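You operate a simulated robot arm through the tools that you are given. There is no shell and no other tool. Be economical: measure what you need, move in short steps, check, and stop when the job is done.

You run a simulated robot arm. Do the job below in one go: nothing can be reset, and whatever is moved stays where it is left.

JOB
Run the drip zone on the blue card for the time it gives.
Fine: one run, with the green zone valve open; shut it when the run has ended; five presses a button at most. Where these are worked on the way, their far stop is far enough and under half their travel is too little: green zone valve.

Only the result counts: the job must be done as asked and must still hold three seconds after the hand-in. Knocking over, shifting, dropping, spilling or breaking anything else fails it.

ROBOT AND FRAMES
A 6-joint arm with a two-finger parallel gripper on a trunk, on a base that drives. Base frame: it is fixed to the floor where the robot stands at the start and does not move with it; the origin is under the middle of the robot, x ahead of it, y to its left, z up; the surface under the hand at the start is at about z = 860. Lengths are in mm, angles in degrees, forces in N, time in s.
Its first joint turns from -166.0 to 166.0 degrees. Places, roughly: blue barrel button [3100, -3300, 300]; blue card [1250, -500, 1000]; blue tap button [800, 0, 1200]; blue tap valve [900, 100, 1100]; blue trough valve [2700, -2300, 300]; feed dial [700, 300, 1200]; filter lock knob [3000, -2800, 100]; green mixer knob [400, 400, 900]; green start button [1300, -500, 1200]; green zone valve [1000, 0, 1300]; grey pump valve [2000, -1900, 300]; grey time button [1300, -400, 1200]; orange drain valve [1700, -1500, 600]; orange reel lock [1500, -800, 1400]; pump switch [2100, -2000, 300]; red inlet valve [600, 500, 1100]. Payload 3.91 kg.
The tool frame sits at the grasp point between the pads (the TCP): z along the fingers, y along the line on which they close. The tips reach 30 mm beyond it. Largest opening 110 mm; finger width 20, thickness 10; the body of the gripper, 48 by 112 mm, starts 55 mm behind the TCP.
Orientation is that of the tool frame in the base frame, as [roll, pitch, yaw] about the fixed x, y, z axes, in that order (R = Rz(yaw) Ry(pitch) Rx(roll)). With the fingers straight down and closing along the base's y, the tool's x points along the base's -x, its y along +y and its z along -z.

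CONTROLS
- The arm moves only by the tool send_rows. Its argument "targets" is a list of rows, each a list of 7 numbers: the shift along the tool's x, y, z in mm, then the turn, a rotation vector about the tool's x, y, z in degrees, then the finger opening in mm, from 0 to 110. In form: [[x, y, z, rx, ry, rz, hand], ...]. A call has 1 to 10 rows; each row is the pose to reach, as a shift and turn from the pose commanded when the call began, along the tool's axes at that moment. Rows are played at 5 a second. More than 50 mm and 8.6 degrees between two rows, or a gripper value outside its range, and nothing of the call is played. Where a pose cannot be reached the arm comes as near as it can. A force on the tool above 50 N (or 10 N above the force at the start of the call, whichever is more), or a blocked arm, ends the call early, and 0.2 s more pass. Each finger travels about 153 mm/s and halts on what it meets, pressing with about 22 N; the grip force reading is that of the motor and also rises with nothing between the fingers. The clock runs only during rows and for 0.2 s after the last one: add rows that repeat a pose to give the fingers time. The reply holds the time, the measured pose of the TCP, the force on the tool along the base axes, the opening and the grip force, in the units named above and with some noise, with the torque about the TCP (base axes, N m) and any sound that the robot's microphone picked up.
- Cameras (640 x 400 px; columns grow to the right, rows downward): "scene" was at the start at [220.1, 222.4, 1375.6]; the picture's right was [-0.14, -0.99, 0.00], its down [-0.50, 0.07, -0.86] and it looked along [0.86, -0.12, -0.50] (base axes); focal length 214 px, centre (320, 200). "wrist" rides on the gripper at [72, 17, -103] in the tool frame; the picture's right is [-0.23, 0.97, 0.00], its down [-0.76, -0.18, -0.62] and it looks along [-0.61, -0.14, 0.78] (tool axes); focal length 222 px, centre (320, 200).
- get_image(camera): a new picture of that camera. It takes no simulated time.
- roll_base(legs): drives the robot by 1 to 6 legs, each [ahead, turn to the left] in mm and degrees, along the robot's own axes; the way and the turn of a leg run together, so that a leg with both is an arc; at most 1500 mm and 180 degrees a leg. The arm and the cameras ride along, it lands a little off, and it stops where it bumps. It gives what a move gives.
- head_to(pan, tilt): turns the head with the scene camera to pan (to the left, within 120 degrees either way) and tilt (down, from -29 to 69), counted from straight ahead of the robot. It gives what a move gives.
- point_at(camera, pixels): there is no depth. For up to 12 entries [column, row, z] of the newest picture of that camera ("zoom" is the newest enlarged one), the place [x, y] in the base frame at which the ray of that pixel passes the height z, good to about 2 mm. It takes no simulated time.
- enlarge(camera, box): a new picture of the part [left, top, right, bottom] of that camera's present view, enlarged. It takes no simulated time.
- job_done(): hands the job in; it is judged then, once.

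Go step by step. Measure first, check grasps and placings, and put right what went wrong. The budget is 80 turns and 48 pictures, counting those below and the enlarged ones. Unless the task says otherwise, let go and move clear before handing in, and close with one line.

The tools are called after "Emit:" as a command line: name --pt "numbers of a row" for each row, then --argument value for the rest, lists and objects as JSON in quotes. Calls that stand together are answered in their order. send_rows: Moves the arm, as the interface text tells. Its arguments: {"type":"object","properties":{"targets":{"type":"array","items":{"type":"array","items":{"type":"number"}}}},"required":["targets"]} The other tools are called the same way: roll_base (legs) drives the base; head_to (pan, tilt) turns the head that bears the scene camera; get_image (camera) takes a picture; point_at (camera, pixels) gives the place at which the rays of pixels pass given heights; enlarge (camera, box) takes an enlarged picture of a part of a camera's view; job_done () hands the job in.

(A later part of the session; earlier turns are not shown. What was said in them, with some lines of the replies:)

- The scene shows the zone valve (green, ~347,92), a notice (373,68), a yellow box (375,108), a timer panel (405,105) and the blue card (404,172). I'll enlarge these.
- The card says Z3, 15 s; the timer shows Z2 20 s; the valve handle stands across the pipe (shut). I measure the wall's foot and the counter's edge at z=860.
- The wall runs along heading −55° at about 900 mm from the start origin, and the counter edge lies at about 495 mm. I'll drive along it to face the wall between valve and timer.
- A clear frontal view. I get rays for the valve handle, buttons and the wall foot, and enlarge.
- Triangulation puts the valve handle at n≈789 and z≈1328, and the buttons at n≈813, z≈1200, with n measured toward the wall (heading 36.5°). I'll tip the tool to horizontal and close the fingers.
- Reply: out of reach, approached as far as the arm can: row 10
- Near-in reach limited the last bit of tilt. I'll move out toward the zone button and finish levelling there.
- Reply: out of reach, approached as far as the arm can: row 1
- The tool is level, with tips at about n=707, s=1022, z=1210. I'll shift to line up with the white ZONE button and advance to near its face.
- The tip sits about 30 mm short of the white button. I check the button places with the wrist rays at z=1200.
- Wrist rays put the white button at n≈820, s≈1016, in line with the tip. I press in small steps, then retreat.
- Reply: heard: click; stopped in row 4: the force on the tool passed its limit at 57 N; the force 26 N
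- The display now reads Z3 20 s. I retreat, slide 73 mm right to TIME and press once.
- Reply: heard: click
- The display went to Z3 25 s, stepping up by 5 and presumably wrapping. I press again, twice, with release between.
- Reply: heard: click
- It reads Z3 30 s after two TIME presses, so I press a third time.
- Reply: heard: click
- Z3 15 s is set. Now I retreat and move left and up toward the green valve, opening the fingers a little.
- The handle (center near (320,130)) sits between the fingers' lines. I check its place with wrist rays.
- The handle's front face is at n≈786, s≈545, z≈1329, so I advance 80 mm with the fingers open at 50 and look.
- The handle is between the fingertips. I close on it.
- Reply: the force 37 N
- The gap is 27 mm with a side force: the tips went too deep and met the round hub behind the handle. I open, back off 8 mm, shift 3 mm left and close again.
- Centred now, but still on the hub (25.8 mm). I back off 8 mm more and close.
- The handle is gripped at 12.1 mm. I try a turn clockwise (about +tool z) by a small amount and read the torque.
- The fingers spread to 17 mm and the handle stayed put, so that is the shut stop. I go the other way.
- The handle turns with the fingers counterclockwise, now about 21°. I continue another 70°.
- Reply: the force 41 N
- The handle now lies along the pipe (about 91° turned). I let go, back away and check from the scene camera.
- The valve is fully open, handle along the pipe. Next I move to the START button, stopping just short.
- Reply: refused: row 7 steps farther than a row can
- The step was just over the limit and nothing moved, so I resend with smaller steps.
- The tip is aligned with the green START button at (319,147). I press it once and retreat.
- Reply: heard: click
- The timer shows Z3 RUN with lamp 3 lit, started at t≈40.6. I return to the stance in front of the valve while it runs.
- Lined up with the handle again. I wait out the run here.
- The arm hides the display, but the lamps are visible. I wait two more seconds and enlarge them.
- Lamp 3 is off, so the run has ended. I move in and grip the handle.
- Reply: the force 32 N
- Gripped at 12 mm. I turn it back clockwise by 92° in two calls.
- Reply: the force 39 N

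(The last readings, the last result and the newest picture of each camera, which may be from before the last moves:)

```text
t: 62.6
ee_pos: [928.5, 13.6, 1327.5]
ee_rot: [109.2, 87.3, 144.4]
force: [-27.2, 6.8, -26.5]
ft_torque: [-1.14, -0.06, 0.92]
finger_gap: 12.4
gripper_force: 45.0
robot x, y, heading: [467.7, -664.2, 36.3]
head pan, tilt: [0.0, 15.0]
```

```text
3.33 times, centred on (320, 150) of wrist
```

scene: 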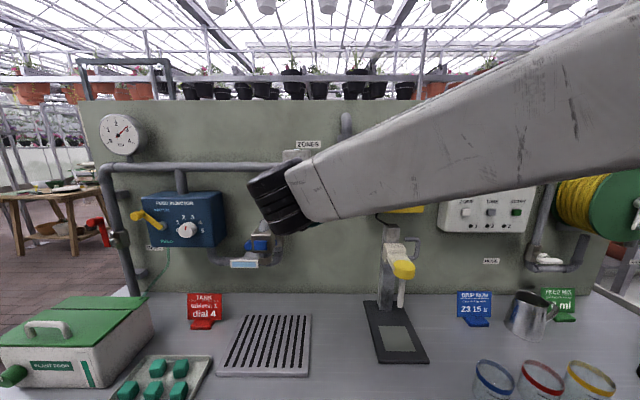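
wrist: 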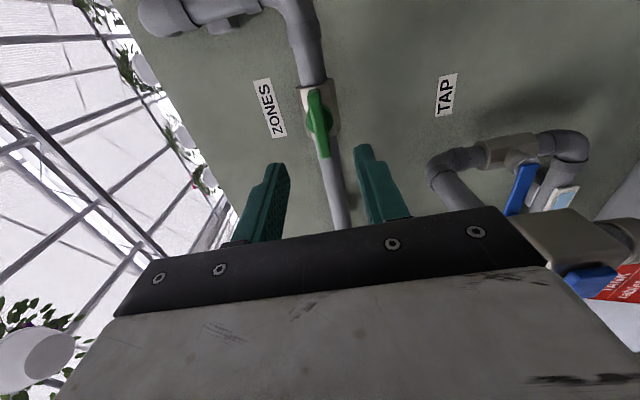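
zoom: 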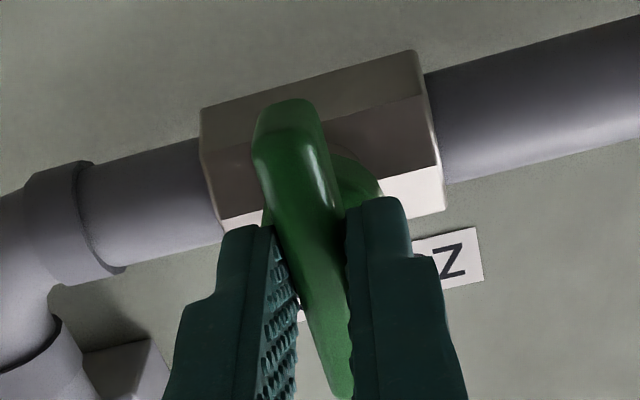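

The handle is back upright at the shut stop. I open, withdraw and move aside to the right to check.

Emit:
send_rows --pt "0 0 0 0 0 0 35" --pt "0 0 0 0 0 0 45" --pt "0 0 -40 0 0 0 45" --pt "0 0 -80 0 0 0 45" --pt "0 -45 -80 0 0 0 45" --pt "0 -90 -80 0 0 0 45" --pt "0 -135 -80 0 0 0 45" --pt "0 -180 -80 0 0 0 45" --pt "0 -225 -80 0 0 0 45" --pt "0 -270 -80 0 0 0 45"

Emit:
get_image --camera "scene"

Emit:
enlarge --camera "scene" --box '[265, 130, 361, 190]'

```text
t: 64.8
ee_pos: [1019.6, -257.6, 1318.2]
ee_rot: [106.7, 87.1, 141.8]
force: [0.4, 0.4, -1.0]
ft_torque: [0.0, 0.01, 0.02]
finger_gap: 44.8
gripper_force: 0.0
robot x, y, heading: [468.6, -664.1, 36.4]
head pan, tilt: [0.0, 15.0]
```

```text
10 pictures are left
```

scene: 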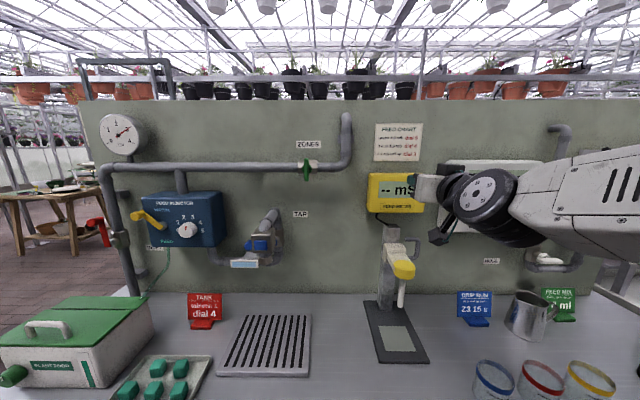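

```text
6.67 times, centred on (313, 160) of scene
```

zoom: 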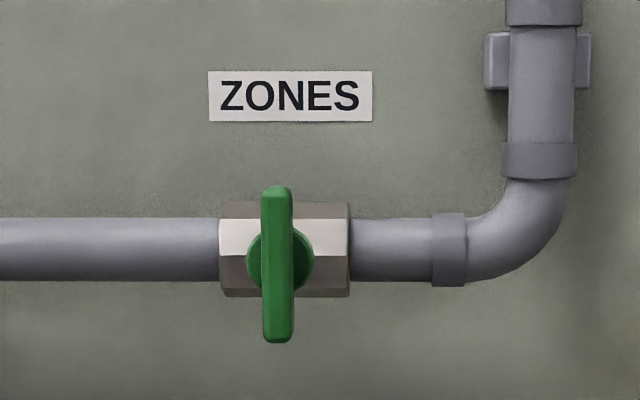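

The valve handle stands upright again, fully shut. The run has ended, the arm is clear and nothing else has moved, so I hand in.

Emit:
job_done

```text
The job is handed in.
```

I ran drip zone 3 once for 15 s, as the blue card asks, with the green zone valve fully open. I shut the valve after the run ended. ZONE and START took one press each and TIME took three.
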